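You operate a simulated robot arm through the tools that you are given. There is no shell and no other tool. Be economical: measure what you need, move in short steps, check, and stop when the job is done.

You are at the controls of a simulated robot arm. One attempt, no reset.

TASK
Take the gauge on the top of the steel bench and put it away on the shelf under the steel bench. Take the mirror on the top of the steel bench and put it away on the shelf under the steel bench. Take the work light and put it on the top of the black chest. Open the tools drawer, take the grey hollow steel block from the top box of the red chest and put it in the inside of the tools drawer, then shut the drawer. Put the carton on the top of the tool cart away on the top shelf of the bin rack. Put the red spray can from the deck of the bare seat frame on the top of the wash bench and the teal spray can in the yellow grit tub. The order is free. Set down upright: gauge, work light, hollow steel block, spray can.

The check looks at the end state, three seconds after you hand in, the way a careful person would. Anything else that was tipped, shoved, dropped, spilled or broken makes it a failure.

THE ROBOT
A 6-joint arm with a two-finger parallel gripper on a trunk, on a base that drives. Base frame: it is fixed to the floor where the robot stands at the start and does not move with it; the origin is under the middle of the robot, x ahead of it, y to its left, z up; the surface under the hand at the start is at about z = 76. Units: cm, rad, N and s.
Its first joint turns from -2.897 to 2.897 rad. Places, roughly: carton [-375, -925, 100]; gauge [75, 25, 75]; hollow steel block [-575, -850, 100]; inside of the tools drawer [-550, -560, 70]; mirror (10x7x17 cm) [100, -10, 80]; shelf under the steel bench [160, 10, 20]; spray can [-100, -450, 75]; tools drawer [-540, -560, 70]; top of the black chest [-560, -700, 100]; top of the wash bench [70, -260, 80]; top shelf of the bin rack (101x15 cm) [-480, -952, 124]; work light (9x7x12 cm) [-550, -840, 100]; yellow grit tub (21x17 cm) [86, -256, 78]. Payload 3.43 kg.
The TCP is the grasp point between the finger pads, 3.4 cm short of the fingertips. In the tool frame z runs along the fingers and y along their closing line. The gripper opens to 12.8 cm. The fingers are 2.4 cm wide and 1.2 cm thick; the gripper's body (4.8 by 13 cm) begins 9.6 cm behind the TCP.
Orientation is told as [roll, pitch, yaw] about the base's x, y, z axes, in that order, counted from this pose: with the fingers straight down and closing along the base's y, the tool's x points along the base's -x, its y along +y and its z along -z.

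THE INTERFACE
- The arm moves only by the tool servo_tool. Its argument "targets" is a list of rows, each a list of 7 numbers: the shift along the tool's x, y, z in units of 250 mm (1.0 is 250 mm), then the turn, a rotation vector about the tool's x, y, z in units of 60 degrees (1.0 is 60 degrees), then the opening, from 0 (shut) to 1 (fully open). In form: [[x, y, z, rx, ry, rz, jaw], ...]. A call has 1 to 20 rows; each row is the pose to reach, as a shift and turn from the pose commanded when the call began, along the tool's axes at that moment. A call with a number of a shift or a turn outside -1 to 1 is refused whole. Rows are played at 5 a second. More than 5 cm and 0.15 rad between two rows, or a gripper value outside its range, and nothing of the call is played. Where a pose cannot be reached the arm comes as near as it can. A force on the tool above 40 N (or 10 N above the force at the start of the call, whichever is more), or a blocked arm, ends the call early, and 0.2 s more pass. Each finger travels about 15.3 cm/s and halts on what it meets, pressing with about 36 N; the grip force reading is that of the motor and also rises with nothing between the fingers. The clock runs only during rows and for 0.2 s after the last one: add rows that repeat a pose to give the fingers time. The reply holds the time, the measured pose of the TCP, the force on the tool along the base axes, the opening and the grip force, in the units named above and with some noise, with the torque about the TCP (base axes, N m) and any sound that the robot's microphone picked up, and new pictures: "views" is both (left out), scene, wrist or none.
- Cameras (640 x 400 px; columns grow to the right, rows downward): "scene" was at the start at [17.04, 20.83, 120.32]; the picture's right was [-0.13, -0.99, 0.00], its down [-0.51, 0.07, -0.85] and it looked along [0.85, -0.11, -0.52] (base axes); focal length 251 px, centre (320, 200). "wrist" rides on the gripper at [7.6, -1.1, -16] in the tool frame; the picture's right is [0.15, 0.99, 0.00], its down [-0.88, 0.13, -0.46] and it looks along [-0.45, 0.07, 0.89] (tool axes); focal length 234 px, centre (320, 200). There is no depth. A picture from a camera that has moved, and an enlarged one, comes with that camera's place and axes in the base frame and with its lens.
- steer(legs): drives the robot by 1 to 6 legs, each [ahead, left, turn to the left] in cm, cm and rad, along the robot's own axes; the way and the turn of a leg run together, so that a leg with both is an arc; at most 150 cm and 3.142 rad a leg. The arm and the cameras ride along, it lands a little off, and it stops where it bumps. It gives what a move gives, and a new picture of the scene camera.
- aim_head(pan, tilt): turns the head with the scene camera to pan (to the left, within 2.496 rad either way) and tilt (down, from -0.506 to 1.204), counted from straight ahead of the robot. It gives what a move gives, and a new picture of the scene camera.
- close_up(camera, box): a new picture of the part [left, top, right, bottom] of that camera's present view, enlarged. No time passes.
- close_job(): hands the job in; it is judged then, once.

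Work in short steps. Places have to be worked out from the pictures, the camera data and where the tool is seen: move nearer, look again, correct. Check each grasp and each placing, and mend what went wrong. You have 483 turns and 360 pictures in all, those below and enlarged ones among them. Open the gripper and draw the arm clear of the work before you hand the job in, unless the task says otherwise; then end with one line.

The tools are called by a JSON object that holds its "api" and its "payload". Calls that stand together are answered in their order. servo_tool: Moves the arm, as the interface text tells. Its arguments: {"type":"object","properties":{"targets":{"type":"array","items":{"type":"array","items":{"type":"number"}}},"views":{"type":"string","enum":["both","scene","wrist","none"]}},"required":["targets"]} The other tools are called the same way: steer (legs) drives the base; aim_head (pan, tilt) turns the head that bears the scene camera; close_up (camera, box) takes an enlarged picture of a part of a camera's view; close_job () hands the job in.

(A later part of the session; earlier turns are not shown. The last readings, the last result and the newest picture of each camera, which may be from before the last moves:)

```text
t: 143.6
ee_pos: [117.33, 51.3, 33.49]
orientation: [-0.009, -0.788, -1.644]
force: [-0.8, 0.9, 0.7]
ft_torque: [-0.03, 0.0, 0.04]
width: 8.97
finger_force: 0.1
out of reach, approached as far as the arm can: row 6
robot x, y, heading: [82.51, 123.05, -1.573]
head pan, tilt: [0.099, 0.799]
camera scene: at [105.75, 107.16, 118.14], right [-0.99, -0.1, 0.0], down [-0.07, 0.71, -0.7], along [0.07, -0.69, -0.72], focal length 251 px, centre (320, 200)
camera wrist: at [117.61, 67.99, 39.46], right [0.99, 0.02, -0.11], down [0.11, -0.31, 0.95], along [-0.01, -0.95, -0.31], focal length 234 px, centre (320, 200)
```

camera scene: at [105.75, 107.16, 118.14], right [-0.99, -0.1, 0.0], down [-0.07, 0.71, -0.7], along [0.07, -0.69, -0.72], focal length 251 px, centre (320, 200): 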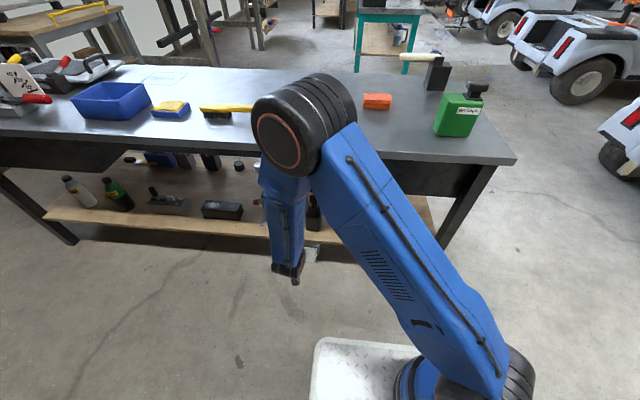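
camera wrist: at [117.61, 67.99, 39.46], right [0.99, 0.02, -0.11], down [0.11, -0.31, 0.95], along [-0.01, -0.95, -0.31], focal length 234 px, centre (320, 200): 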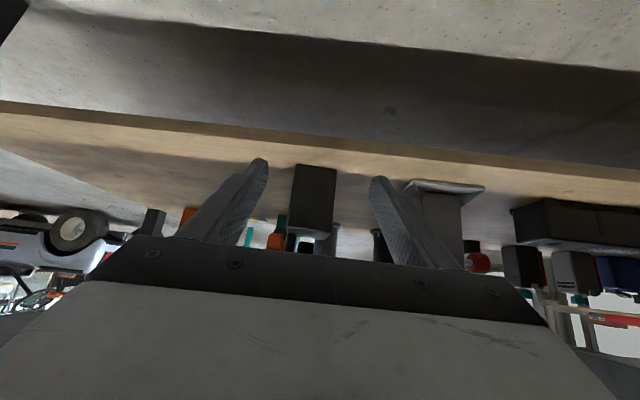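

The mirror stands upright on the shelf. I raise the arm out along the reverse path.

{"api": "servo_tool", "payload": {"targets": [[-0.05, 0, -0.13, 0, 0, 0, 0.7], [-0.1, 0, -0.26, 0, 0, 0, 0.7], [-0.15, 0, -0.4, 0, 0, 0, 0.7], [-0.198, 0, -0.537, 0, 0, 0, 0.7], [-0.33, 0, -0.67, 0, 0, 0, 0.7], [-0.46, 0, -0.8, 0, 0, 0, 0.7], [-0.59, 0, -0.93, 0, 0, 0, 0.7]], "views": "none"}}

{"api": "servo_tool", "payload": {"targets": [[-0.13, 0, -0.13, 0, 0, 0, 0.7], [-0.26, 0, -0.26, 0, 0, 0, 0.7], [-0.39, 0, -0.39, 0, 0, 0, 0.7], [-0.52, 0, -0.52, 0, 0, 0, 0.7], [-0.65, 0, -0.65, 0, 0, 0, 0.7], [-0.78, 0, -0.78, 0, 0, 0, 0.7], [-0.91, 0, -0.91, 0, 0, 0, 0.7], [-1.0, 0, -1.0, 0, 0, 0, 0.7]], "views": "scene"}}

```text
t: 145.2
ee_pos: [117.92, 57.05, 60.28]
orientation: [-0.001, -0.792, -1.646]
force: [0.2, 0.4, 0.1]
ft_torque: [0.05, 0.04, -0.03]
width: 8.94
finger_force: 0.2
robot x, y, heading: [82.45, 123.52, -1.573]
head pan, tilt: [0.099, 0.799]
```

```text
t: 147.0
ee_pos: [117.79, 57.78, 95.29]
orientation: [0.003, -0.791, -1.647]
force: [0.2, -0.2, 0.8]
ft_torque: [-0.01, 0.02, -0.02]
width: 8.99
finger_force: 0.1
robot x, y, heading: [82.7, 123.48, -1.572]
head pan, tilt: [0.099, 0.799]
camera scene: at [105.76, 107.19, 118.14], right [-0.99, -0.1, 0.0], down [-0.07, 0.71, -0.7], along [0.07, -0.69, -0.72], focal length 251 px, centre (320, 200)
```

scene: 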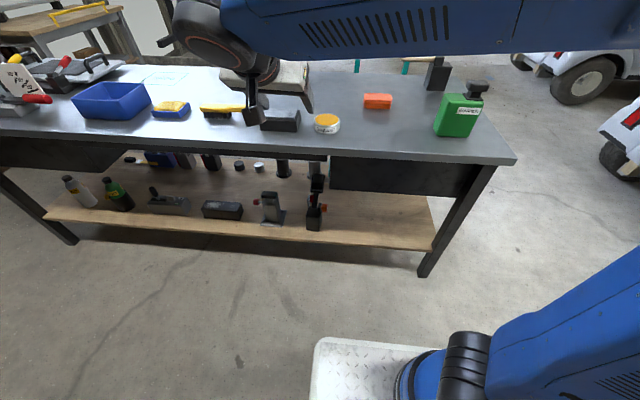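

Both shelf items are done. Next the spray cans: I drive around to the lane and look toward the wash bench and beyond.

{"api": "steer", "payload": {"legs": [[0, -84, 0], [120, 0, 0], [110, 0, 0]]}}

{"api": "aim_head", "payload": {"pan": 0.0, "tilt": 0.4}}

```text
t: 162.6
ee_pos: [35.84, -173.64, 95.33]
orientation: [0.002, -0.792, -1.631]
force: [-0.6, -0.2, 0.3]
ft_torque: [-0.01, 0.01, -0.02]
width: 8.98
finger_force: 0.1
robot x, y, heading: [-0.49, -108.85, -1.553]
head pan, tilt: [0.099, 0.799]
camera scene: at [22.87, -124.41, 118.15], right [-0.99, -0.12, 0.0], down [-0.09, 0.71, -0.7], along [0.08, -0.69, -0.72], focal length 251 px, centre (320, 200)
```

scene: 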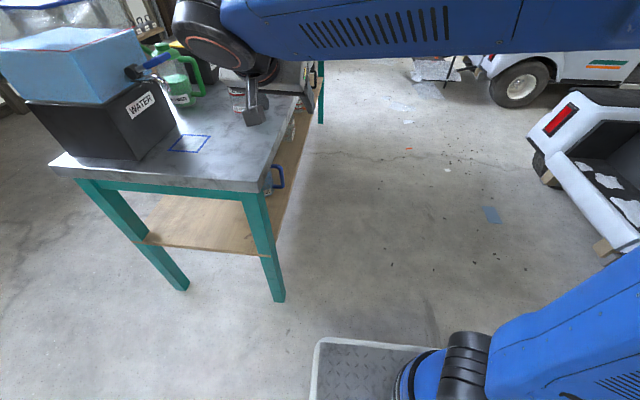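

```text
t: 163.4
ee_pos: [35.75, -173.73, 95.43]
orientation: [0.002, -0.792, -1.629]
force: [0.0, 0.4, -1.0]
ft_torque: [0.0, 0.02, 0.01]
width: 8.97
finger_force: 0.1
robot x, y, heading: [-0.3, -108.64, -1.549]
head pan, tilt: [0.0, 0.4]
camera scene: at [22.09, -125.66, 121.65], right [-1.0, -0.02, 0.0], down [-0.01, 0.39, -0.92], along [0.02, -0.92, -0.39], focal length 251 px, centre (320, 200)
```

scene: 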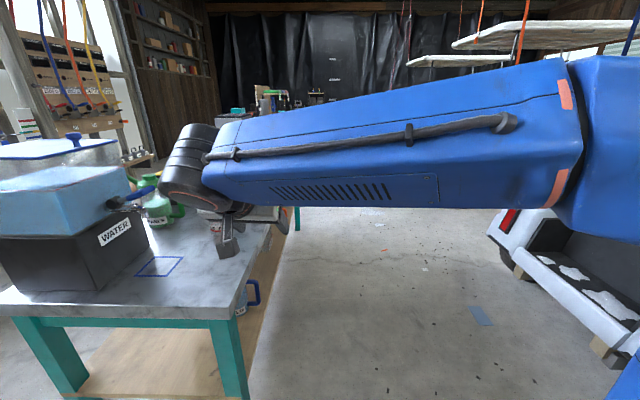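

The hand is close to wash-bench items; I pull it right (-x) and up before driving on.

{"api": "servo_tool", "payload": {"targets": [[-0.12, 0, -0.12, 0, 0, 0, 0.7], [-0.24, -0.1, -0.24, 0, 0, 0, 0.7], [-0.36, -0.2, -0.36, 0, 0, 0, 0.7], [-0.48, -0.35, -0.48, 0, 0, 0, 0.7], [-0.56, -0.5, -0.56, 0, 0, 0, 0.7], [-0.56, -0.65, -0.56, 0, 0, 0, 0.7], [-0.56, -0.8, -0.56, 0, 0, 0, 0.7], [-0.56, -1.0, -0.56, 0, 0, 0, 0.7], [-0.56, -1.0, -0.56, 0, 0, 0, 0.7]], "views": "scene"}}

```text
refused: row 4 steps farther than a row can; nothing moved
```

{"api": "servo_tool", "payload": {"targets": [[-0.12, 0, -0.12, 0, 0, 0, 0.7], [-0.22, -0.1, -0.22, 0, 0, 0, 0.7], [-0.32, -0.2, -0.32, 0, 0, 0, 0.7], [-0.42, -0.3, -0.42, 0, 0, 0, 0.7], [-0.5, -0.42, -0.5, 0, 0, 0, 0.7], [-0.56, -0.56, -0.56, 0, 0, 0, 0.7], [-0.56, -0.7, -0.56, 0, 0, 0, 0.7], [-0.56, -0.85, -0.56, 0, 0, 0, 0.7], [-0.56, -1.0, -0.56, 0, 0, 0, 0.7], [-0.56, -1.0, -0.56, 0, 0, 0, 0.7]], "views": "scene"}}

{"api": "aim_head", "payload": {"pan": 0.5, "tilt": 0.5}}

```text
t: 165.6
ee_pos: [11.05, -171.83, 114.87]
orientation: [0.002, -0.791, -1.63]
force: [0.5, 1.0, -0.3]
ft_torque: [0.0, 0.04, 0.0]
width: 8.97
finger_force: 0.0
robot x, y, heading: [-0.55, -108.53, -1.553]
head pan, tilt: [0.0, 0.4]
camera scene: at [22.09, -125.66, 121.66], right [-1.0, -0.02, 0.0], down [-0.01, 0.39, -0.92], along [0.02, -0.92, -0.39], focal length 251 px, centre (320, 200)
```

scene: 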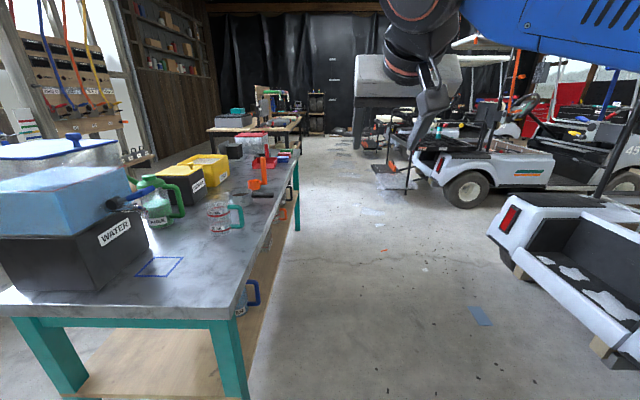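

```text
t: 166.6
ee_pos: [11.04, -171.92, 114.79]
orientation: [0.001, -0.792, -1.63]
force: [0.2, 0.6, -0.1]
ft_torque: [-0.01, 0.0, -0.01]
width: 8.95
finger_force: 0.1
robot x, y, heading: [-0.14, -108.94, -1.549]
head pan, tilt: [0.499, 0.499]
camera scene: at [26.41, -124.3, 120.75], right [-0.87, -0.5, 0.0], down [-0.24, 0.42, -0.88], along [0.44, -0.76, -0.48], focal length 251 px, centre (320, 200)
```

scene: 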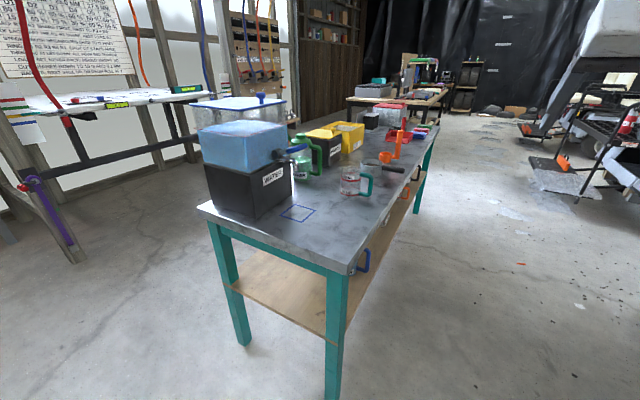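

I zoom on the cart with the bare seat frame and the cans, and on the wash bench.

{"api": "close_up", "payload": {"camera": "scene", "box": [190, 90, 440, 246]}}

{"api": "aim_head", "payload": {"pan": -0.3, "tilt": 0.3}}

{"api": "close_up", "payload": {"camera": "scene", "box": [200, 120, 460, 282]}}

```text
2.56 times, centred on (315, 168) of scene
camera zoom: at [26.41, -124.3, 120.75], right [-0.87, -0.5, 0.0], down [-0.24, 0.42, -0.88], along [0.44, -0.76, -0.48], focal length 643 px, centre (333, 282)
```

zoom: 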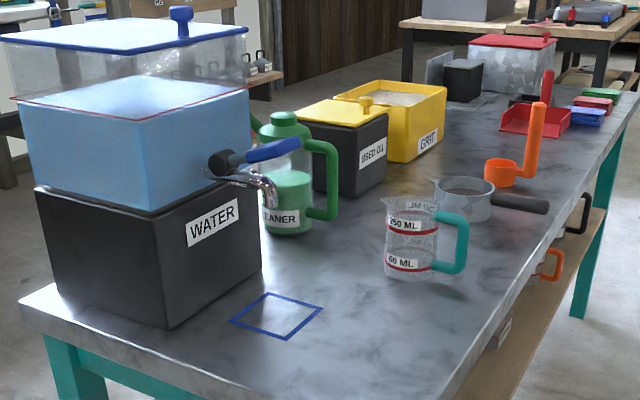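

```text
t: 167.7
ee_pos: [11.16, -171.89, 114.83]
orientation: [0.0, -0.792, -1.63]
force: [-0.3, -0.5, -0.2]
ft_torque: [0.01, 0.01, -0.03]
width: 8.94
finger_force: 0.1
robot x, y, heading: [-0.35, -108.83, -1.552]
head pan, tilt: [-0.3, 0.3]
camera scene: at [19.33, -125.37, 122.58], right [-0.96, 0.28, 0.0], down [0.08, 0.28, -0.96], along [-0.26, -0.92, -0.3], focal length 251 px, centre (320, 200)
```

scene: 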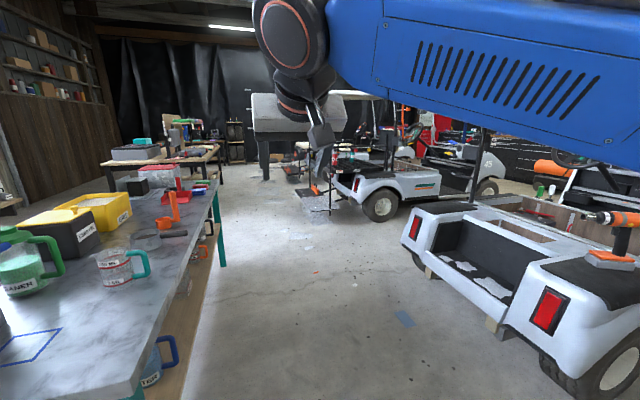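

```text
2.46 times, centred on (330, 201) of scene
camera zoom: at [19.33, -125.37, 122.58], right [-0.96, 0.28, 0.0], down [0.08, 0.28, -0.96], along [-0.26, -0.92, -0.3], focal length 618 px, centre (295, 198)
```

zoom: 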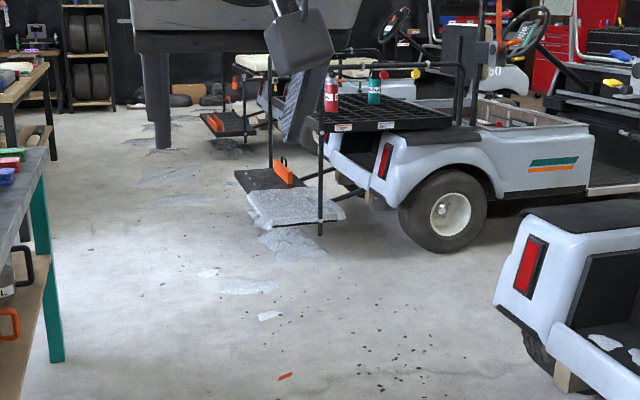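

The cans are on the black deck at the rear of the next cart, around (-88,-436). I drive down the lane beside the wash bench, keeping clear of the debris on the floor.

{"api": "steer", "payload": {"legs": [[0, 0, -0.02], [0, 6, 0], [130, 0, 0]]}}

{"api": "aim_head", "payload": {"pan": -0.5, "tilt": 0.5}}

```text
t: 174.9
ee_pos: [20.28, -296.94, 114.93]
orientation: [0.001, -0.791, -1.613]
force: [-0.1, 0.6, -0.4]
ft_torque: [0.01, 0.02, 0.01]
width: 8.96
finger_force: 0.0
robot x, y, heading: [7.9, -233.98, -1.534]
head pan, tilt: [-0.3, 0.3]
camera scene: at [27.79, -250.42, 122.58], right [-0.97, 0.26, 0.0], down [0.08, 0.29, -0.96], along [-0.25, -0.92, -0.3], focal length 251 px, centre (320, 200)
```

scene: 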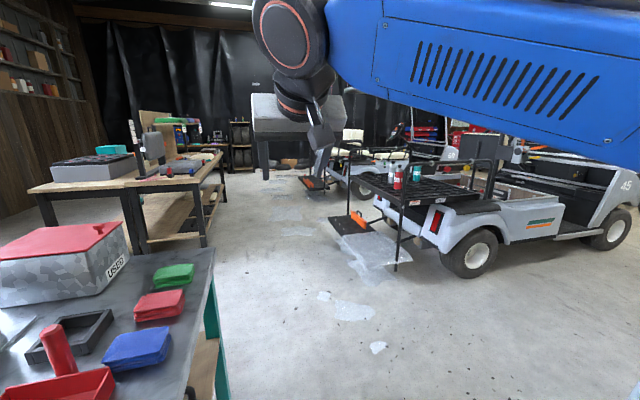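

```text
t: 175.6
ee_pos: [20.34, -297.06, 114.88]
orientation: [0.003, -0.792, -1.613]
force: [0.5, 0.0, 0.2]
ft_torque: [0.04, 0.03, -0.02]
width: 8.97
finger_force: 0.1
robot x, y, heading: [7.8, -234.23, -1.53]
head pan, tilt: [-0.499, 0.499]
camera scene: at [26.17, -249.55, 120.75], right [-0.89, 0.45, 0.0], down [0.21, 0.43, -0.88], along [-0.39, -0.79, -0.48], focal length 251 px, centre (320, 200)
```

scene: 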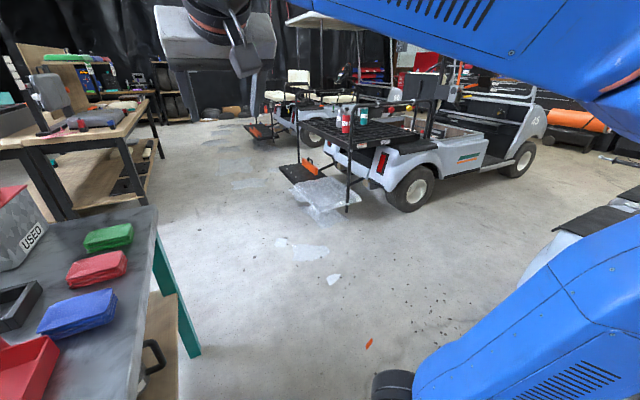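

I continue down to y≈-436 and then turn right to face the cart's deck (-x).

{"api": "steer", "payload": {"legs": [[0, 0, -0.04], [140, 0, 0], [64, 4, 0], [0, 0, -1.571]]}}

{"api": "aim_head", "payload": {"pan": 0.0, "tilt": 0.6}}

```text
t: 189.9
ee_pos: [-50.86, -443.85, 114.77]
orientation: [0.001, -0.793, 3.044]
force: [0.7, -0.3, -0.1]
ft_torque: [0.01, 0.01, 0.0]
width: 8.97
finger_force: 0.1
robot x, y, heading: [12.7, -434.81, 3.125]
head pan, tilt: [-0.499, 0.499]
camera scene: at [-3.64, -452.27, 120.74], right [0.49, 0.87, 0.0], down [0.42, -0.24, -0.88], along [-0.76, 0.43, -0.48], focal length 251 px, centre (320, 200)
```

scene: 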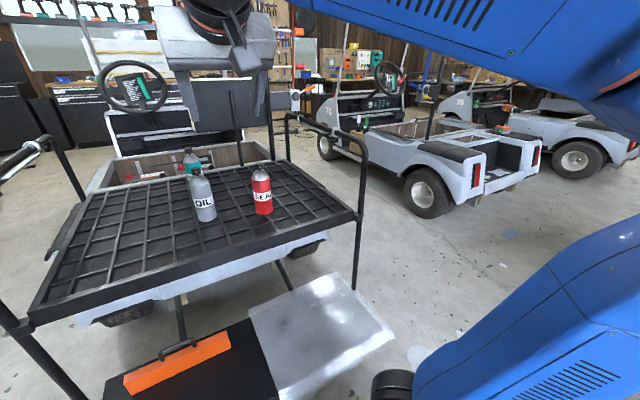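

```text
t: 190.8
ee_pos: [-50.86, -443.82, 114.88]
orientation: [0.002, -0.792, 3.044]
force: [-0.7, -0.3, 0.1]
ft_torque: [-0.03, 0.03, -0.01]
width: 8.94
finger_force: 0.2
robot x, y, heading: [12.43, -434.93, 3.126]
head pan, tilt: [0.0, 0.6]
camera scene: at [-4.57, -456.6, 119.84], right [0.02, 1.0, 0.0], down [0.56, -0.01, -0.83], along [-0.82, 0.02, -0.56], focal length 251 px, centre (320, 200)
```

scene: 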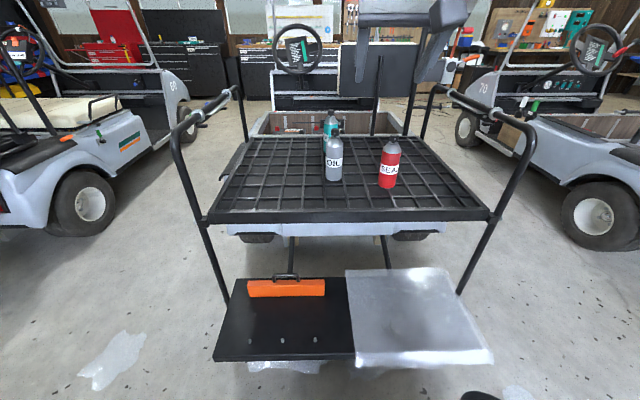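

A clear view: the red can at about (-88,-428), the teal can behind the grey OIL can. I turn the tool vertical and look with the wrist camera.

{"api": "servo_tool", "payload": {"targets": [[0, 0, 0, 0, 0.14, 0, 1], [0, 0, 0, 0, 0.28, 0, 1], [0, 0, 0, 0, 0.42, 0, 1], [0, 0, 0, 0, 0.56, 0, 1], [0, 0, 0, 0, 0.7, 0, 1], [0, 0, 0, 0, 0.756, 0, 1], [0, 0, 0, 0, 0.756, 0, 1]], "views": "wrist"}}

```text
t: 192.4
ee_pos: [-50.85, -443.96, 114.81]
orientation: [0.003, 0.001, 3.044]
force: [0.3, 0.0, 0.2]
ft_torque: [0.01, 0.02, -0.03]
width: 12.81
finger_force: 0.0
robot x, y, heading: [12.54, -434.7, 3.125]
head pan, tilt: [0.0, 0.6]
camera wrist: at [-43.2, -443.54, 130.9], right [0.05, -1.0, 0.0], down [-0.89, -0.04, 0.46], along [-0.46, -0.02, -0.89], focal length 234 px, centre (320, 200)
```

wrist: 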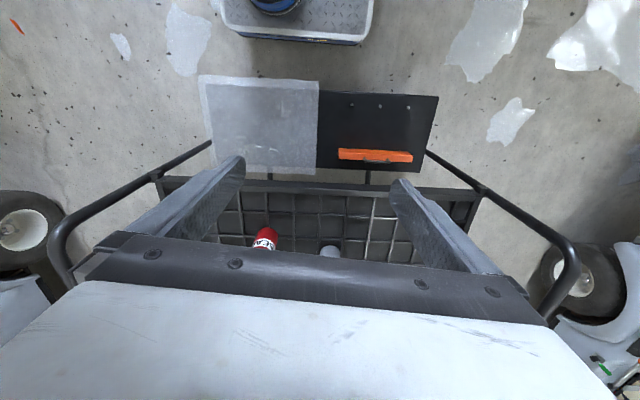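

Triangulating: deck z≈70.5, red can centre ≈(-87.5,-428.8), top ≈88. I move above it.

{"api": "servo_tool", "payload": {"targets": [[-0.15, -0.05, 0, 0, 0, 0, 1], [-0.3, -0.1, 0, 0, 0, 0, 1], [-0.45, -0.15, 0, 0, 0, 0, 1], [-0.6, -0.2, 0, 0, 0, 0, 1], [-0.75, -0.25, 0, 0, 0, 0, 1], [-0.9, -0.3, 0, 0, 0, 0, 1], [-0.95, -0.32, 0, 0, 0, 0, 1]], "views": "none"}}

{"api": "servo_tool", "payload": {"targets": [[-0.14, -0.035, 0, 0, 0, 0, 1], [-0.28, -0.07, 0, 0, 0, 0, 1], [-0.42, -0.1, 0, 0, 0, 0, 1], [-0.5, -0.13, 0, 0, 0, 0, 1], [-0.5, -0.13, 0, 0, 0, 0, 1]], "views": "both"}}

```text
t: 194.0
ee_pos: [-73.54, -433.72, 114.71]
orientation: [0.005, -0.007, 3.045]
force: [1.5, 0.9, 0.0]
ft_torque: [0.01, 0.05, -0.02]
width: 12.79
finger_force: 0.0
out of reach, approached as far as the arm can: row 7
robot x, y, heading: [12.6, -435.15, 3.126]
head pan, tilt: [0.0, 0.6]
```

```text
t: 195.2
ee_pos: [-83.56, -429.1, 110.61]
orientation: [0.001, -0.006, 3.045]
force: [-0.4, 0.5, 0.4]
ft_torque: [-0.02, 0.02, 0.0]
width: 12.82
finger_force: 0.0
out of reach, approached as far as the arm can: row 1, 2, 3, 4, 5
robot x, y, heading: [12.76, -434.83, 3.123]
head pan, tilt: [0.0, 0.6]
camera scene: at [-4.57, -456.61, 119.83], right [0.02, 1.0, 0.0], down [0.56, -0.01, -0.82], along [-0.82, 0.01, -0.57], focal length 251 px, centre (320, 200)
camera wrist: at [-75.78, -428.82, 126.56], right [0.05, -1.0, 0.0], down [-0.89, -0.04, 0.46], along [-0.46, -0.02, -0.89], focal length 234 px, centre (320, 200)
```

scene: 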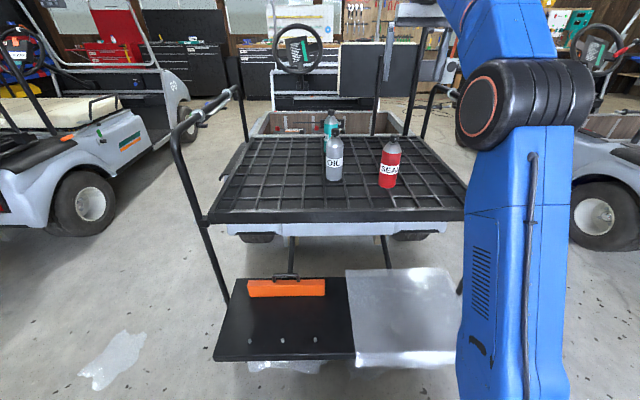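
wrist: 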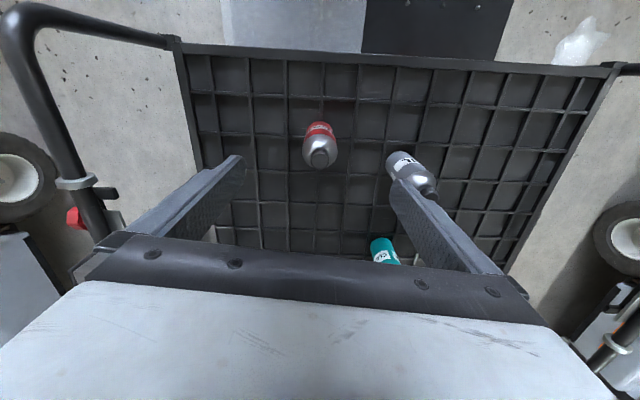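

The red can's centre checks out at (-87.4,-429). I descend onto it in two steps.

{"api": "servo_tool", "payload": {"targets": [[-0.04, 0, 0.15, 0, 0, 0, 1], [-0.1, 0.005, 0.3, 0, 0, 0, 1], [-0.156, 0.011, 0.45, 0, 0, 0, 1], [-0.156, 0.011, 0.6, 0, 0, 0, 1], [-0.156, 0.011, 0.6, 0, 0, 0, 1]], "views": "wrist"}}

```text
t: 196.4
ee_pos: [-87.71, -428.93, 95.77]
orientation: [0.0, -0.002, 3.046]
force: [0.0, 0.0, 0.4]
ft_torque: [0.0, 0.0, 0.0]
width: 12.8
finger_force: 0.0
robot x, y, heading: [12.62, -434.97, 3.125]
head pan, tilt: [0.0, 0.6]
camera wrist: at [-80.0, -428.61, 111.68], right [0.05, -1.0, 0.0], down [-0.89, -0.04, 0.46], along [-0.46, -0.02, -0.89], focal length 234 px, centre (320, 200)
```

wrist: 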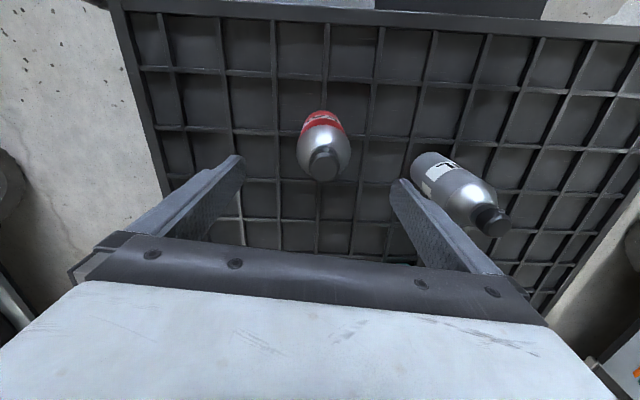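

Centred. I descend to z≈81 and close.

{"api": "servo_tool", "payload": {"targets": [[-0.01, 0, 0.15, 0, 0, 0, 1], [-0.015, 0, 0.3, 0, 0, 0, 1], [-0.015, 0, 0.45, 0, 0, 0, 1], [-0.015, 0, 0.59, 0, 0, 0, 1], [-0.015, 0, 0.59, 0, 0, 0, 0.7], [-0.015, 0, 0.59, 0, 0, 0, 0.4], [-0.015, 0, 0.59, 0, 0, 0, 0.2], [-0.015, 0, 0.59, 0, 0, 0, 0.2], [-0.015, 0, 0.59, 0, 0, 0, 0.2]], "views": "wrist"}}

```text
t: 198.4
ee_pos: [-88.06, -428.87, 81.02]
orientation: [0.003, 0.0, 3.045]
force: [-0.4, 0.2, 0.7]
ft_torque: [0.08, -0.02, -0.01]
width: 6.55
finger_force: 36.2
robot x, y, heading: [12.58, -435.06, 3.122]
head pan, tilt: [0.0, 0.6]
camera wrist: at [-80.34, -428.46, 97.06], right [0.05, -1.0, 0.0], down [-0.89, -0.04, 0.46], along [-0.46, -0.02, -0.89], focal length 234 px, centre (320, 200)
```

wrist: 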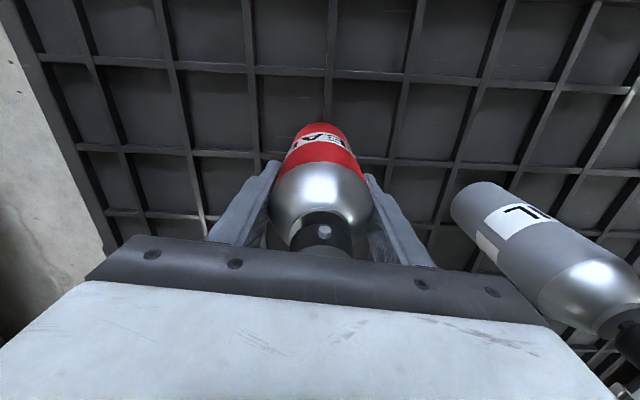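

Gripped (6.55 cm). I lift it high and retract.

{"api": "servo_tool", "payload": {"targets": [[0, 0, -0.1, 0, 0, 0, 0.2], [0, 0, -0.25, 0, 0, 0, 0.2], [0, 0, -0.4, 0, 0, 0, 0.2], [0, 0, -0.55, 0, 0, 0, 0.2], [0, 0, -0.7, 0, 0, 0, 0.2], [0.1, 0, -0.85, 0, 0, 0, 0.2], [0.25, 0, -0.95, 0, 0, 0, 0.2], [0.4, 0, -1.0, 0, 0, 0, 0.2], [0.58, 0, -1.0, 0, 0, 0, 0.2], [0.76, 0, -1.0, 0, 0, 0, 0.2], [0.94, 0, -1.0, 0, 0, 0, 0.2]], "views": "both"}}

```text
t: 200.8
ee_pos: [-64.75, -431.4, 106.1]
orientation: [0.003, 0.001, 3.046]
force: [-0.9, 0.5, -4.5]
ft_torque: [0.01, -0.08, 0.0]
width: 6.54
finger_force: 35.6
robot x, y, heading: [12.55, -434.88, 3.119]
head pan, tilt: [0.0, 0.6]
camera scene: at [-4.63, -456.61, 119.83], right [0.02, 1.0, 0.0], down [0.57, -0.01, -0.82], along [-0.82, 0.01, -0.57], focal length 251 px, centre (320, 200)
camera wrist: at [-57.13, -430.98, 122.12], right [0.05, -1.0, 0.0], down [-0.89, -0.04, 0.46], along [-0.45, -0.02, -0.89], focal length 234 px, centre (320, 200)
```

scene: 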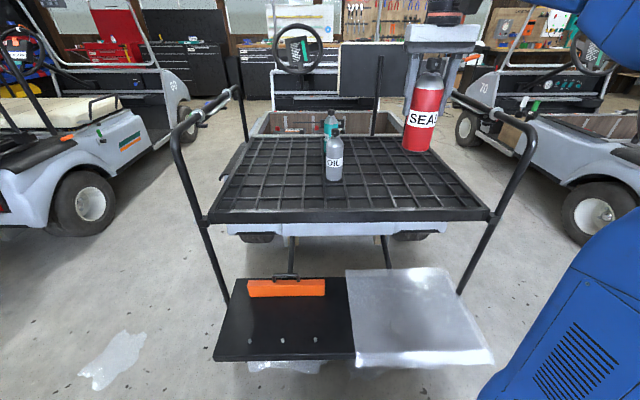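
wrist: 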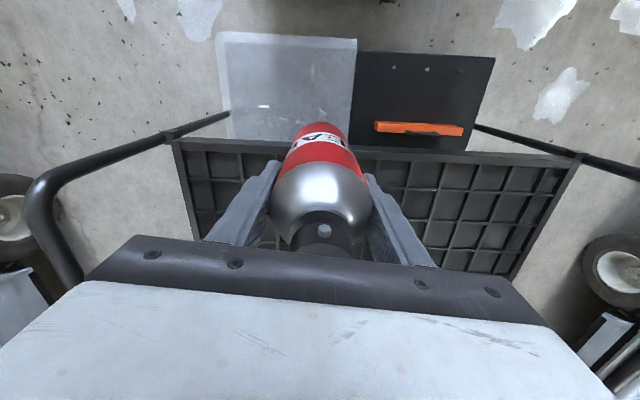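

Held. I back off, turn to +y and shift toward the lane.

{"api": "steer", "payload": {"legs": [[-15, 0, 0], [0, 0, -1.571], [60, 22, 0]]}}

```text
t: 209.3
ee_pos: [11.83, -295.77, 106.16]
orientation: [0.0, -0.002, 1.457]
force: [0.3, -0.3, -3.1]
ft_torque: [-0.01, -0.01, 0.0]
width: 6.5
finger_force: 35.7
robot x, y, heading: [6.72, -373.25, 1.534]
head pan, tilt: [0.0, 0.6]
camera scene: at [-14.24, -355.47, 119.83], right [1.0, -0.04, 0.0], down [-0.02, -0.56, -0.82], along [0.03, 0.82, -0.57], focal length 251 px, centre (320, 200)
```

scene: 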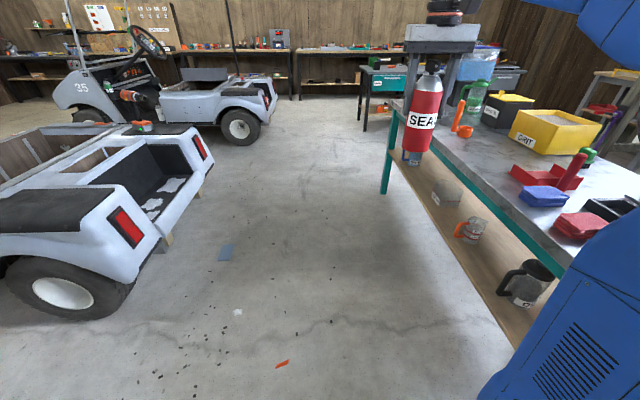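

I check the arm's elbow clearance on the right before passing the wash bench.

{"api": "aim_head", "payload": {"pan": -0.8, "tilt": 0.4}}

```text
t: 210.4
ee_pos: [11.98, -295.91, 106.13]
orientation: [0.0, -0.002, 1.457]
force: [0.2, 0.2, -3.3]
ft_torque: [0.04, 0.03, 0.01]
width: 6.53
finger_force: 35.8
robot x, y, heading: [7.25, -373.14, 1.536]
head pan, tilt: [-0.799, 0.4]
camera scene: at [-7.69, -358.08, 121.65], right [0.67, -0.74, 0.0], down [-0.29, -0.26, -0.92], along [0.68, 0.62, -0.39], focal length 251 px, centre (320, 200)
```

scene: 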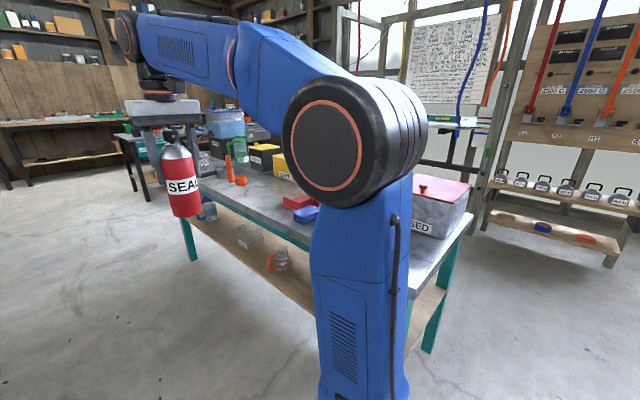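

The elbow is high and within the footprint. I drive up the lane, veer left away from the bench, then turn to face it.

{"api": "steer", "payload": {"legs": [[0, 0, 0.035], [105, 2, 0], [88, 42, 0], [0, 0, -1.571]]}}

{"api": "aim_head", "payload": {"pan": 0, "tilt": 0.6}}

```text
t: 224.8
ee_pos: [38.12, -183.48, 106.14]
orientation: [0.001, -0.002, -0.094]
force: [-0.1, 0.7, -4.0]
ft_torque: [-0.01, 0.01, 0.01]
width: 6.52
finger_force: 35.9
robot x, y, heading: [-39.28, -179.63, -0.01]
head pan, tilt: [-0.799, 0.4]
camera scene: at [-24.39, -165.03, 121.66], right [-0.73, -0.69, 0.0], down [-0.27, 0.28, -0.92], along [0.63, -0.67, -0.39], focal length 251 px, centre (320, 200)
```

scene: 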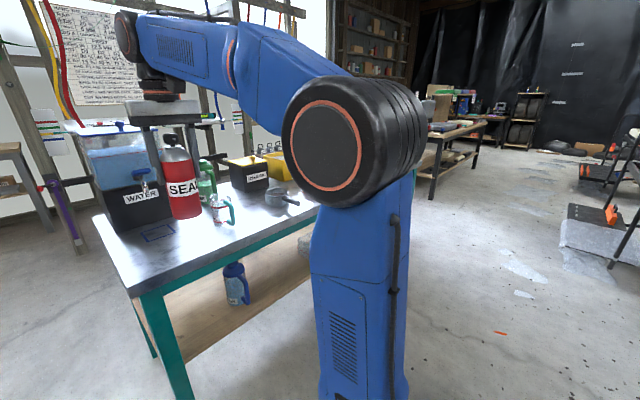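

```text
t: 226.0
ee_pos: [38.08, -183.47, 106.1]
orientation: [0.003, -0.002, -0.093]
force: [0.3, 0.4, -3.2]
ft_torque: [-0.02, 0.0, 0.02]
width: 6.47
finger_force: 36.2
robot x, y, heading: [-39.5, -180.6, -0.012]
head pan, tilt: [0.0, 0.6]
camera scene: at [-21.91, -158.43, 119.84], right [-0.02, -1.0, 0.0], down [-0.56, 0.01, -0.83], along [0.82, -0.01, -0.56], focal length 251 px, centre (320, 200)
```

scene: 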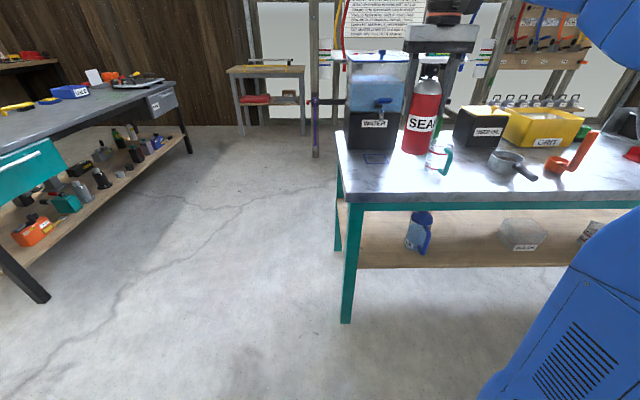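

I place the red can at about (49,-182), a free area near the front-left corner of the wash bench. First above it.

{"api": "servo_tool", "payload": {"targets": [[-0.15, 0.03, 0, 0, 0, 0, 0.2], [-0.3, 0.06, 0, 0, 0, 0, 0.2], [-0.43, 0.1, 0, 0, 0, 0, 0.2], [-0.43, 0.1, 0.15, 0, 0, 0, 0.2], [-0.43, 0.1, 0.3, 0, 0, 0, 0.2], [-0.43, 0.1, 0.3, 0, 0, 0, 0.2]], "views": "both"}}

```text
t: 227.4
ee_pos: [48.94, -181.91, 98.58]
orientation: [0.002, -0.003, -0.093]
force: [-0.1, -0.1, -2.7]
ft_torque: [0.04, -0.03, 0.02]
width: 6.47
finger_force: 36.3
robot x, y, heading: [-38.62, -180.18, -0.009]
head pan, tilt: [0.0, 0.6]
camera scene: at [-21.91, -158.43, 119.83], right [-0.01, -1.0, 0.0], down [-0.57, 0.01, -0.82], along [0.82, -0.01, -0.57], focal length 251 px, centre (320, 200)
camera wrist: at [41.35, -182.29, 114.65], right [-0.05, 1.0, 0.0], down [0.89, 0.05, 0.46], along [0.46, 0.03, -0.89], focal length 234 px, centre (320, 200)
```

scene: 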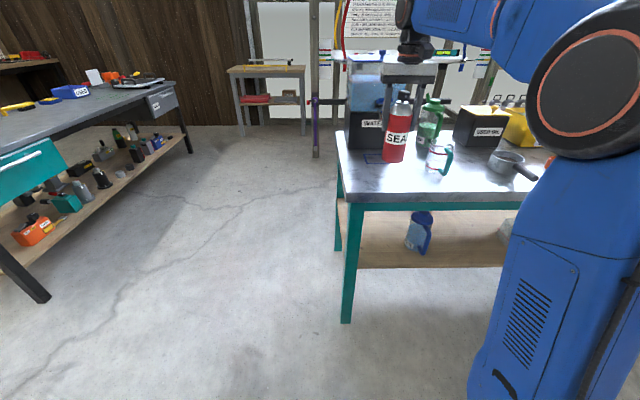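
wrist: 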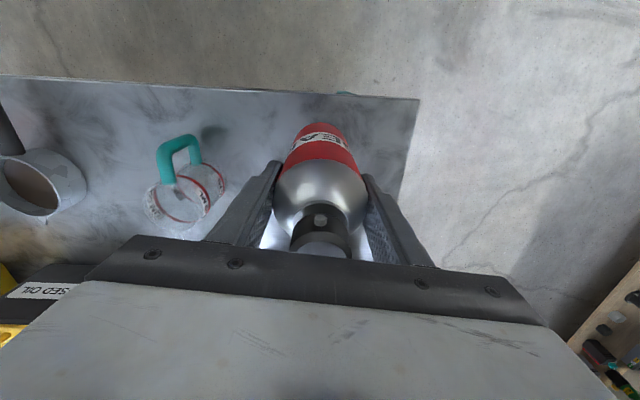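

Position is good. I lower gently to contact.

{"api": "servo_tool", "payload": {"targets": [[0, 0, 0.1, 0, 0, 0, 0.2], [0, 0, 0.2, 0, 0, 0, 0.2], [0, 0, 0.26, 0, 0, 0, 0.2], [0, 0, 0.3, 0, 0, 0, 0.2], [0, 0, 0.32, 0, 0, 0, 0.2], [0, 0, 0.335, 0, 0, 0, 0.2], [0, 0, 0.35, 0, 0, 0, 0.2], [0, 0, 0.365, 0, 0, 0, 0.2], [0, 0, 0.38, 0, 0, 0, 0.2], [0, 0, 0.395, 0, 0, 0, 0.2]], "views": "wrist"}}

```text
t: 229.6
ee_pos: [49.01, -182.0, 88.99]
orientation: [0.002, -0.003, -0.092]
force: [1.4, -4.9, 29.4]
ft_torque: [-0.65, 0.01, -0.31]
width: 6.33
finger_force: 35.7
robot x, y, heading: [-39.2, -180.24, -0.012]
head pan, tilt: [0.0, 0.6]
camera wrist: at [41.39, -182.42, 105.03], right [-0.05, 1.0, 0.0], down [0.89, 0.05, 0.46], along [0.46, 0.03, -0.89], focal length 234 px, centre (320, 200)
```

wrist: 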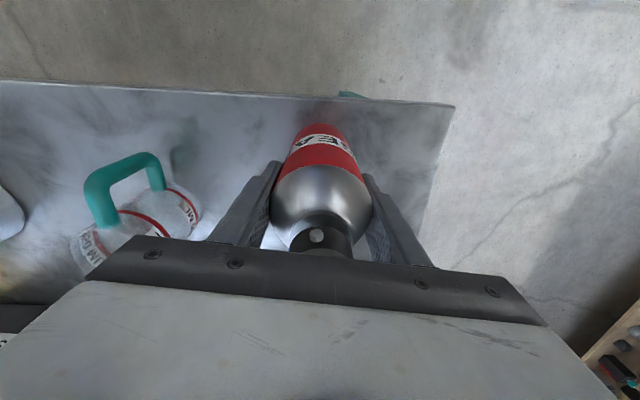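

Contact. I release and rise.

{"api": "servo_tool", "payload": {"targets": [[0, 0, -0.008, 0, 0, 0, 0.5], [0, 0, -0.008, 0, 0, 0, 0.68], [0, 0, -0.008, 0, 0, 0, 0.72], [0, 0, -0.1, 0, 0, 0, 0.72], [0, 0, -0.25, 0, 0, 0, 0.72], [0, 0, -0.4, 0, 0, 0, 0.72], [0, 0, -0.55, 0, 0, 0, 0.72], [0, 0, -0.7, 0, 0, 0, 0.72]], "views": "both"}}

```text
t: 231.4
ee_pos: [49.15, -181.98, 106.06]
orientation: [0.002, 0.0, -0.093]
force: [-0.6, 0.2, 0.4]
ft_torque: [0.01, 0.0, -0.03]
width: 9.22
finger_force: 0.2
robot x, y, heading: [-39.22, -180.25, -0.015]
head pan, tilt: [0.0, 0.6]
camera scene: at [-21.92, -158.43, 119.83], right [-0.01, -1.0, 0.0], down [-0.56, 0.01, -0.82], along [0.82, -0.01, -0.57], focal length 251 px, centre (320, 200)
camera wrist: at [41.46, -182.42, 122.13], right [-0.05, 1.0, 0.0], down [0.89, 0.05, 0.46], along [0.46, 0.03, -0.89], focal length 234 px, centre (320, 200)
```

scene: 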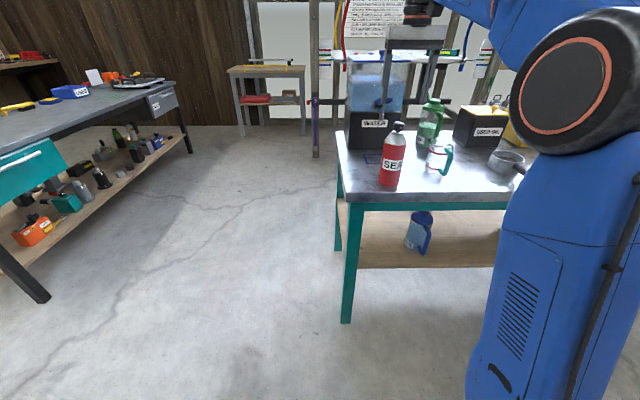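
wrist: 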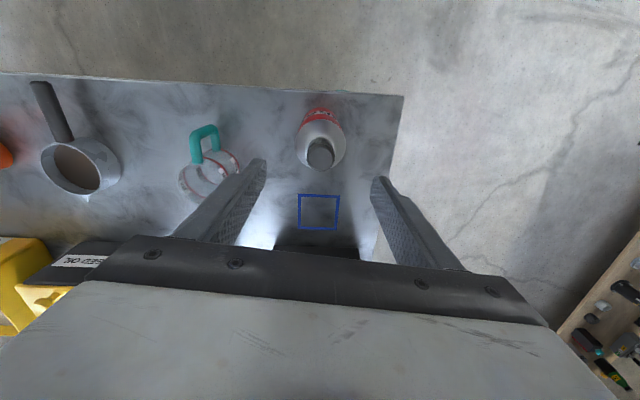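

Red can stands on the wash bench. I retract and drive back to the deck for the teal can.

{"api": "servo_tool", "payload": {"targets": [[0.15, 0, -0.05, 0, 0, 0, 0.72], [0.3, 0, -0.1, 0, 0, 0, 0.72], [0.45, 0, -0.15, 0, 0, 0, 0.72], [0.55, 0, -0.2, 0, 0, 0, 0.72]], "views": "none"}}

{"api": "steer", "payload": {"legs": [[0, 0, -1.56], [75, 45, 0], [110, 3, 0], [70, 18, 0], [0, 0, -1.571]]}}

```text
t: 232.4
ee_pos: [35.2, -180.93, 111.27]
orientation: [0.001, 0.0, -0.093]
force: [0.9, 0.0, -1.1]
ft_torque: [0.0, 0.05, 0.01]
width: 9.22
finger_force: 0.0
robot x, y, heading: [-39.05, -180.12, -0.011]
head pan, tilt: [0.0, 0.6]
```

```text
t: 253.8
ee_pos: [-54.54, -435.38, 111.34]
orientation: [0.001, -0.002, 2.964]
force: [0.0, -0.1, 0.8]
ft_torque: [0.01, 0.03, -0.01]
width: 9.21
finger_force: 0.2
robot x, y, heading: [19.56, -442.2, 3.043]
head pan, tilt: [0.0, 0.6]
camera scene: at [0.7, -462.58, 119.83], right [0.1, 0.99, 0.0], down [0.56, -0.06, -0.83], along [-0.82, 0.08, -0.56], focal length 251 px, centre (320, 200)
```

scene: 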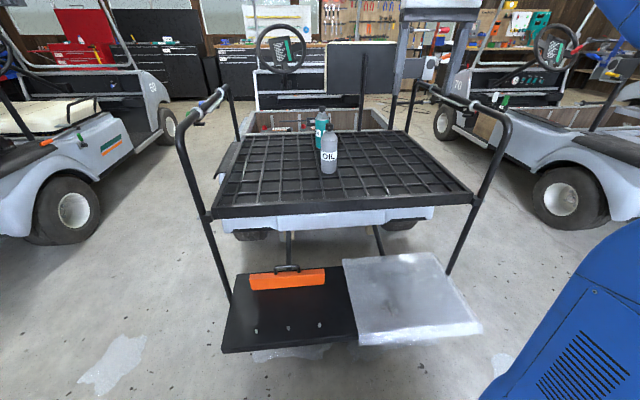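

I zoom to locate the teal can.

{"api": "close_up", "payload": {"camera": "scene", "box": [270, 90, 390, 190]}}

```text
4.00 times, centred on (330, 140) of scene
camera zoom: at [0.7, -462.58, 119.83], right [0.1, 0.99, 0.0], down [0.56, -0.06, -0.83], along [-0.82, 0.08, -0.56], focal length 1005 px, centre (280, 440)
```

zoom: 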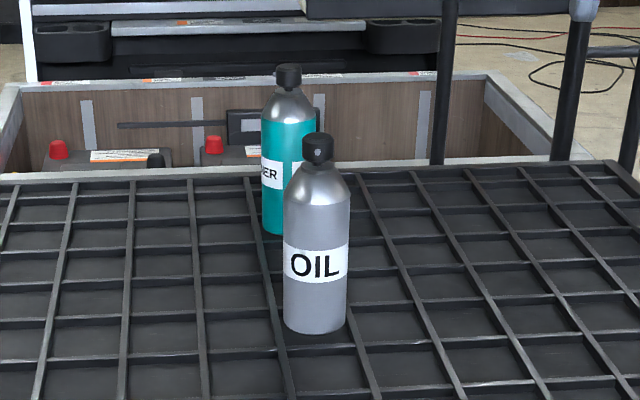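

Teal can centre ≈(-119.8,-449.6). I correct the heading and move the base closer (front still clear of the foot plate).

{"api": "steer", "payload": {"legs": [[0, 0, 0.09], [0, 12, 0], [9, 0, 0]]}}

```text
t: 256.2
ee_pos: [-63.78, -454.33, 111.29]
orientation: [0.004, -0.001, 3.053]
force: [0.0, 1.0, 0.2]
ft_torque: [-0.02, 0.01, 0.04]
width: 9.23
finger_force: 0.0
robot x, y, heading: [10.58, -454.7, 3.13]
head pan, tilt: [0.0, 0.6]
camera scene: at [-6.4, -476.46, 119.83], right [0.01, 1.0, 0.0], down [0.56, -0.01, -0.83], along [-0.82, 0.01, -0.56], focal length 251 px, centre (320, 200)
```

scene: 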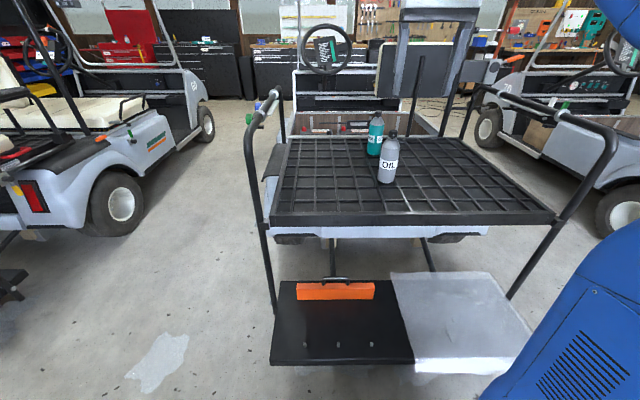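

The grey can stands in front, so I use a 40° forward tilt to reach over it. I tilt first.

{"api": "servo_tool", "payload": {"targets": [[0, 0, 0, 0, -0.14, 0, 0.9], [0, 0, 0, 0, -0.28, 0, 0.9], [0, 0, 0, 0, -0.42, 0, 0.9], [0, 0, 0, 0, -0.56, 0, 0.9], [0, 0, 0, 0, -0.667, 0, 0.9], [0, 0, 0, 0, -0.667, 0, 0.9]], "views": "none"}}

{"api": "servo_tool", "payload": {"targets": [[-0.09, 0, 0.16, 0, 0, 0, 0.9], [-0.18, 0, 0.32, 0, 0, 0, 0.9], [-0.28, -0.005, 0.48, 0, 0, 0, 0.9], [-0.38, -0.01, 0.65, 0, 0, 0, 0.9], [-0.48, -0.015, 0.82, 0, 0, 0, 0.9], [-0.48, -0.015, 0.82, 0, 0, 0, 0.9]], "views": "both"}}

```text
t: 257.6
ee_pos: [-63.8, -454.31, 111.28]
orientation: [0.001, -0.702, 3.053]
force: [-0.6, 0.2, -0.1]
ft_torque: [-0.01, 0.0, -0.01]
width: 11.52
finger_force: 0.0
robot x, y, heading: [10.35, -454.66, 3.131]
head pan, tilt: [0.0, 0.6]
```

```text
t: 259.1
ee_pos: [-85.77, -451.95, 103.18]
orientation: [0.002, -0.7, 3.052]
force: [0.1, 0.0, 0.1]
ft_torque: [-0.02, 0.0, -0.02]
width: 11.49
finger_force: 0.0
robot x, y, heading: [10.51, -454.81, 3.126]
head pan, tilt: [0.0, 0.6]
camera scene: at [-6.39, -476.45, 119.84], right [0.01, 1.0, 0.0], down [0.56, -0.01, -0.83], along [-0.82, 0.01, -0.56], focal length 251 px, centre (320, 200)
camera wrist: at [-69.65, -452.24, 110.62], right [0.02, -1.0, -0.09], down [-0.39, -0.09, 0.92], along [-0.92, 0.01, -0.39], focal length 234 px, centre (320, 200)
```

scene: 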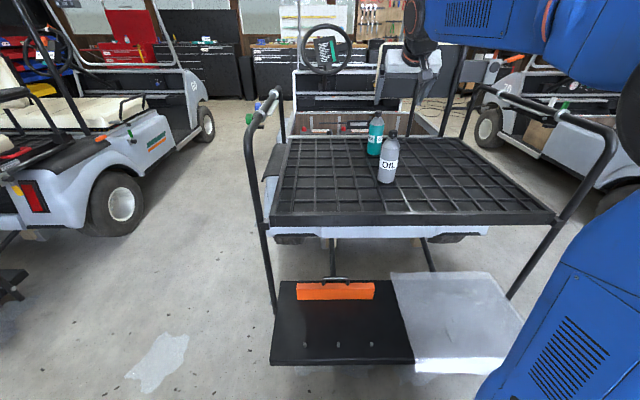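
wrist: 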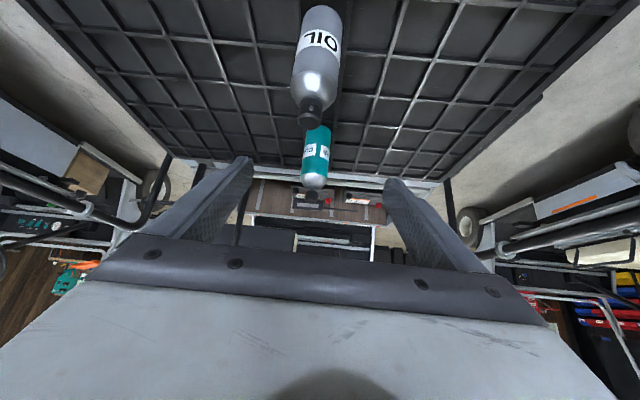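

On line with both cans. I continue to the pre-grasp point above the teal can.

{"api": "servo_tool", "payload": {"targets": [[-0.09, 0, 0.16, 0, 0, 0, 0.9], [-0.19, 0, 0.32, 0, 0, 0, 0.9], [-0.29, -0.005, 0.48, 0, 0, 0, 0.9], [-0.38, -0.01, 0.65, 0, 0, 0, 0.9], [-0.475, -0.015, 0.82, 0, 0, 0, 0.9], [-0.475, -0.015, 0.82, 0, 0, 0, 0.9]], "views": "both"}}

```text
t: 260.4
ee_pos: [-108.17, -449.83, 94.9]
orientation: [0.001, -0.7, 3.051]
force: [0.0, 0.6, 0.6]
ft_torque: [0.02, 0.02, 0.01]
width: 11.52
finger_force: 0.0
robot x, y, heading: [10.6, -454.7, 3.128]
head pan, tilt: [0.0, 0.6]
camera scene: at [-6.39, -476.46, 119.83], right [0.01, 1.0, 0.0], down [0.56, -0.01, -0.82], along [-0.82, 0.01, -0.57], focal length 251 px, centre (320, 200)
camera wrist: at [-92.03, -450.04, 102.29], right [0.02, -1.0, -0.09], down [-0.39, -0.1, 0.92], along [-0.92, 0.01, -0.39], focal length 234 px, centre (320, 200)
```

scene: 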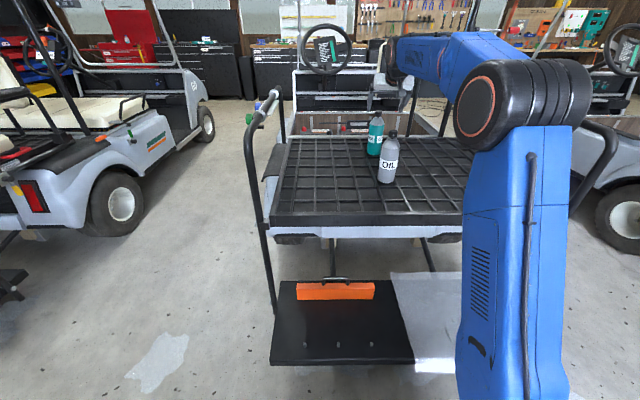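
wrist: 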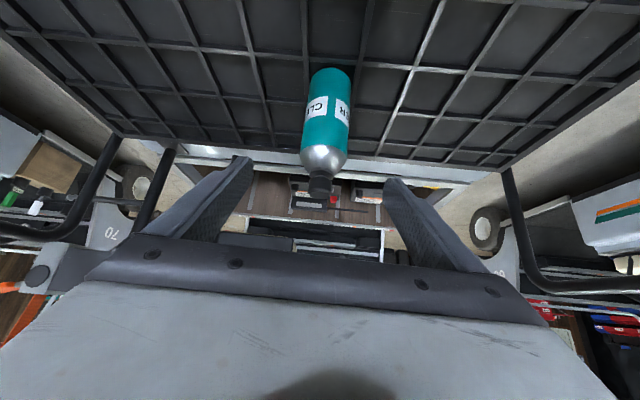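

Good alignment. To keep the camera clear of the grey can I reduce the tilt to 30° and advance to the teal can.

{"api": "servo_tool", "payload": {"targets": [[0, 0, 0, 0, 0.083, 0, 0.9], [0, 0, 0, 0, 0.167, 0, 0.9], [-0.006, 0.01, 0.17, 0, 0.167, 0, 0.9], [-0.012, 0.02, 0.34, 0, 0.167, 0, 0.9], [-0.018, 0.026, 0.5, 0, 0.167, 0, 0.9], [-0.024, 0.032, 0.62, 0, 0.167, 0, 0.9], [-0.024, 0.032, 0.69, 0, 0.167, 0, 0.9], [-0.024, 0.032, 0.69, 0, 0.167, 0, 0.9]], "views": "both"}}

```text
t: 262.2
ee_pos: [-119.81, -449.38, 82.49]
orientation: [0.002, -0.526, 3.054]
force: [-0.3, 0.2, 0.2]
ft_torque: [0.02, 0.0, -0.05]
width: 11.51
finger_force: 0.1
robot x, y, heading: [10.38, -454.87, 3.134]
head pan, tilt: [0.0, 0.6]
camera scene: at [-6.4, -476.46, 119.83], right [0.01, 1.0, 0.0], down [0.57, -0.01, -0.82], along [-0.82, 0.01, -0.57], focal length 251 px, centre (320, 200)
camera wrist: at [-105.14, -449.48, 92.53], right [0.04, -1.0, -0.07], down [-0.54, -0.08, 0.84], along [-0.84, 0.01, -0.54], focal length 234 px, centre (320, 200)
```

scene: 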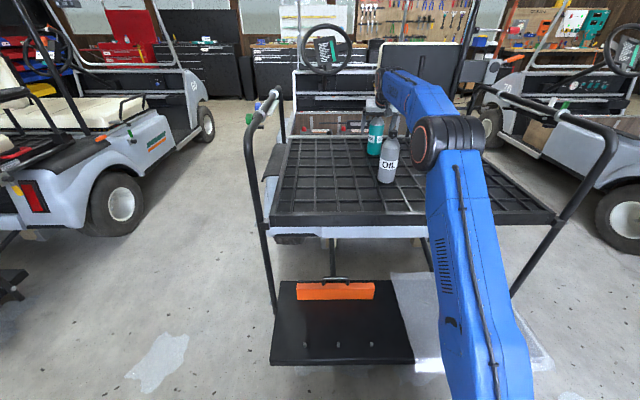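
wrist: 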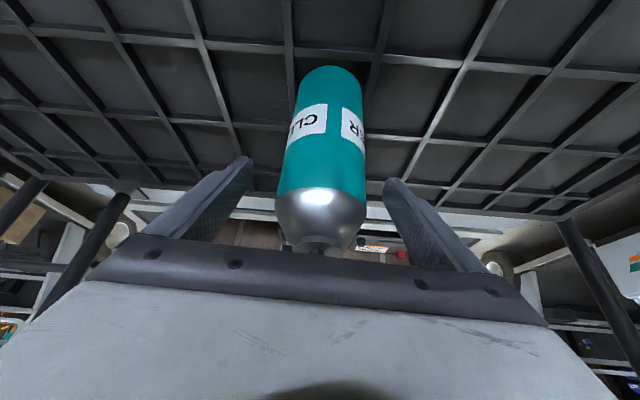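

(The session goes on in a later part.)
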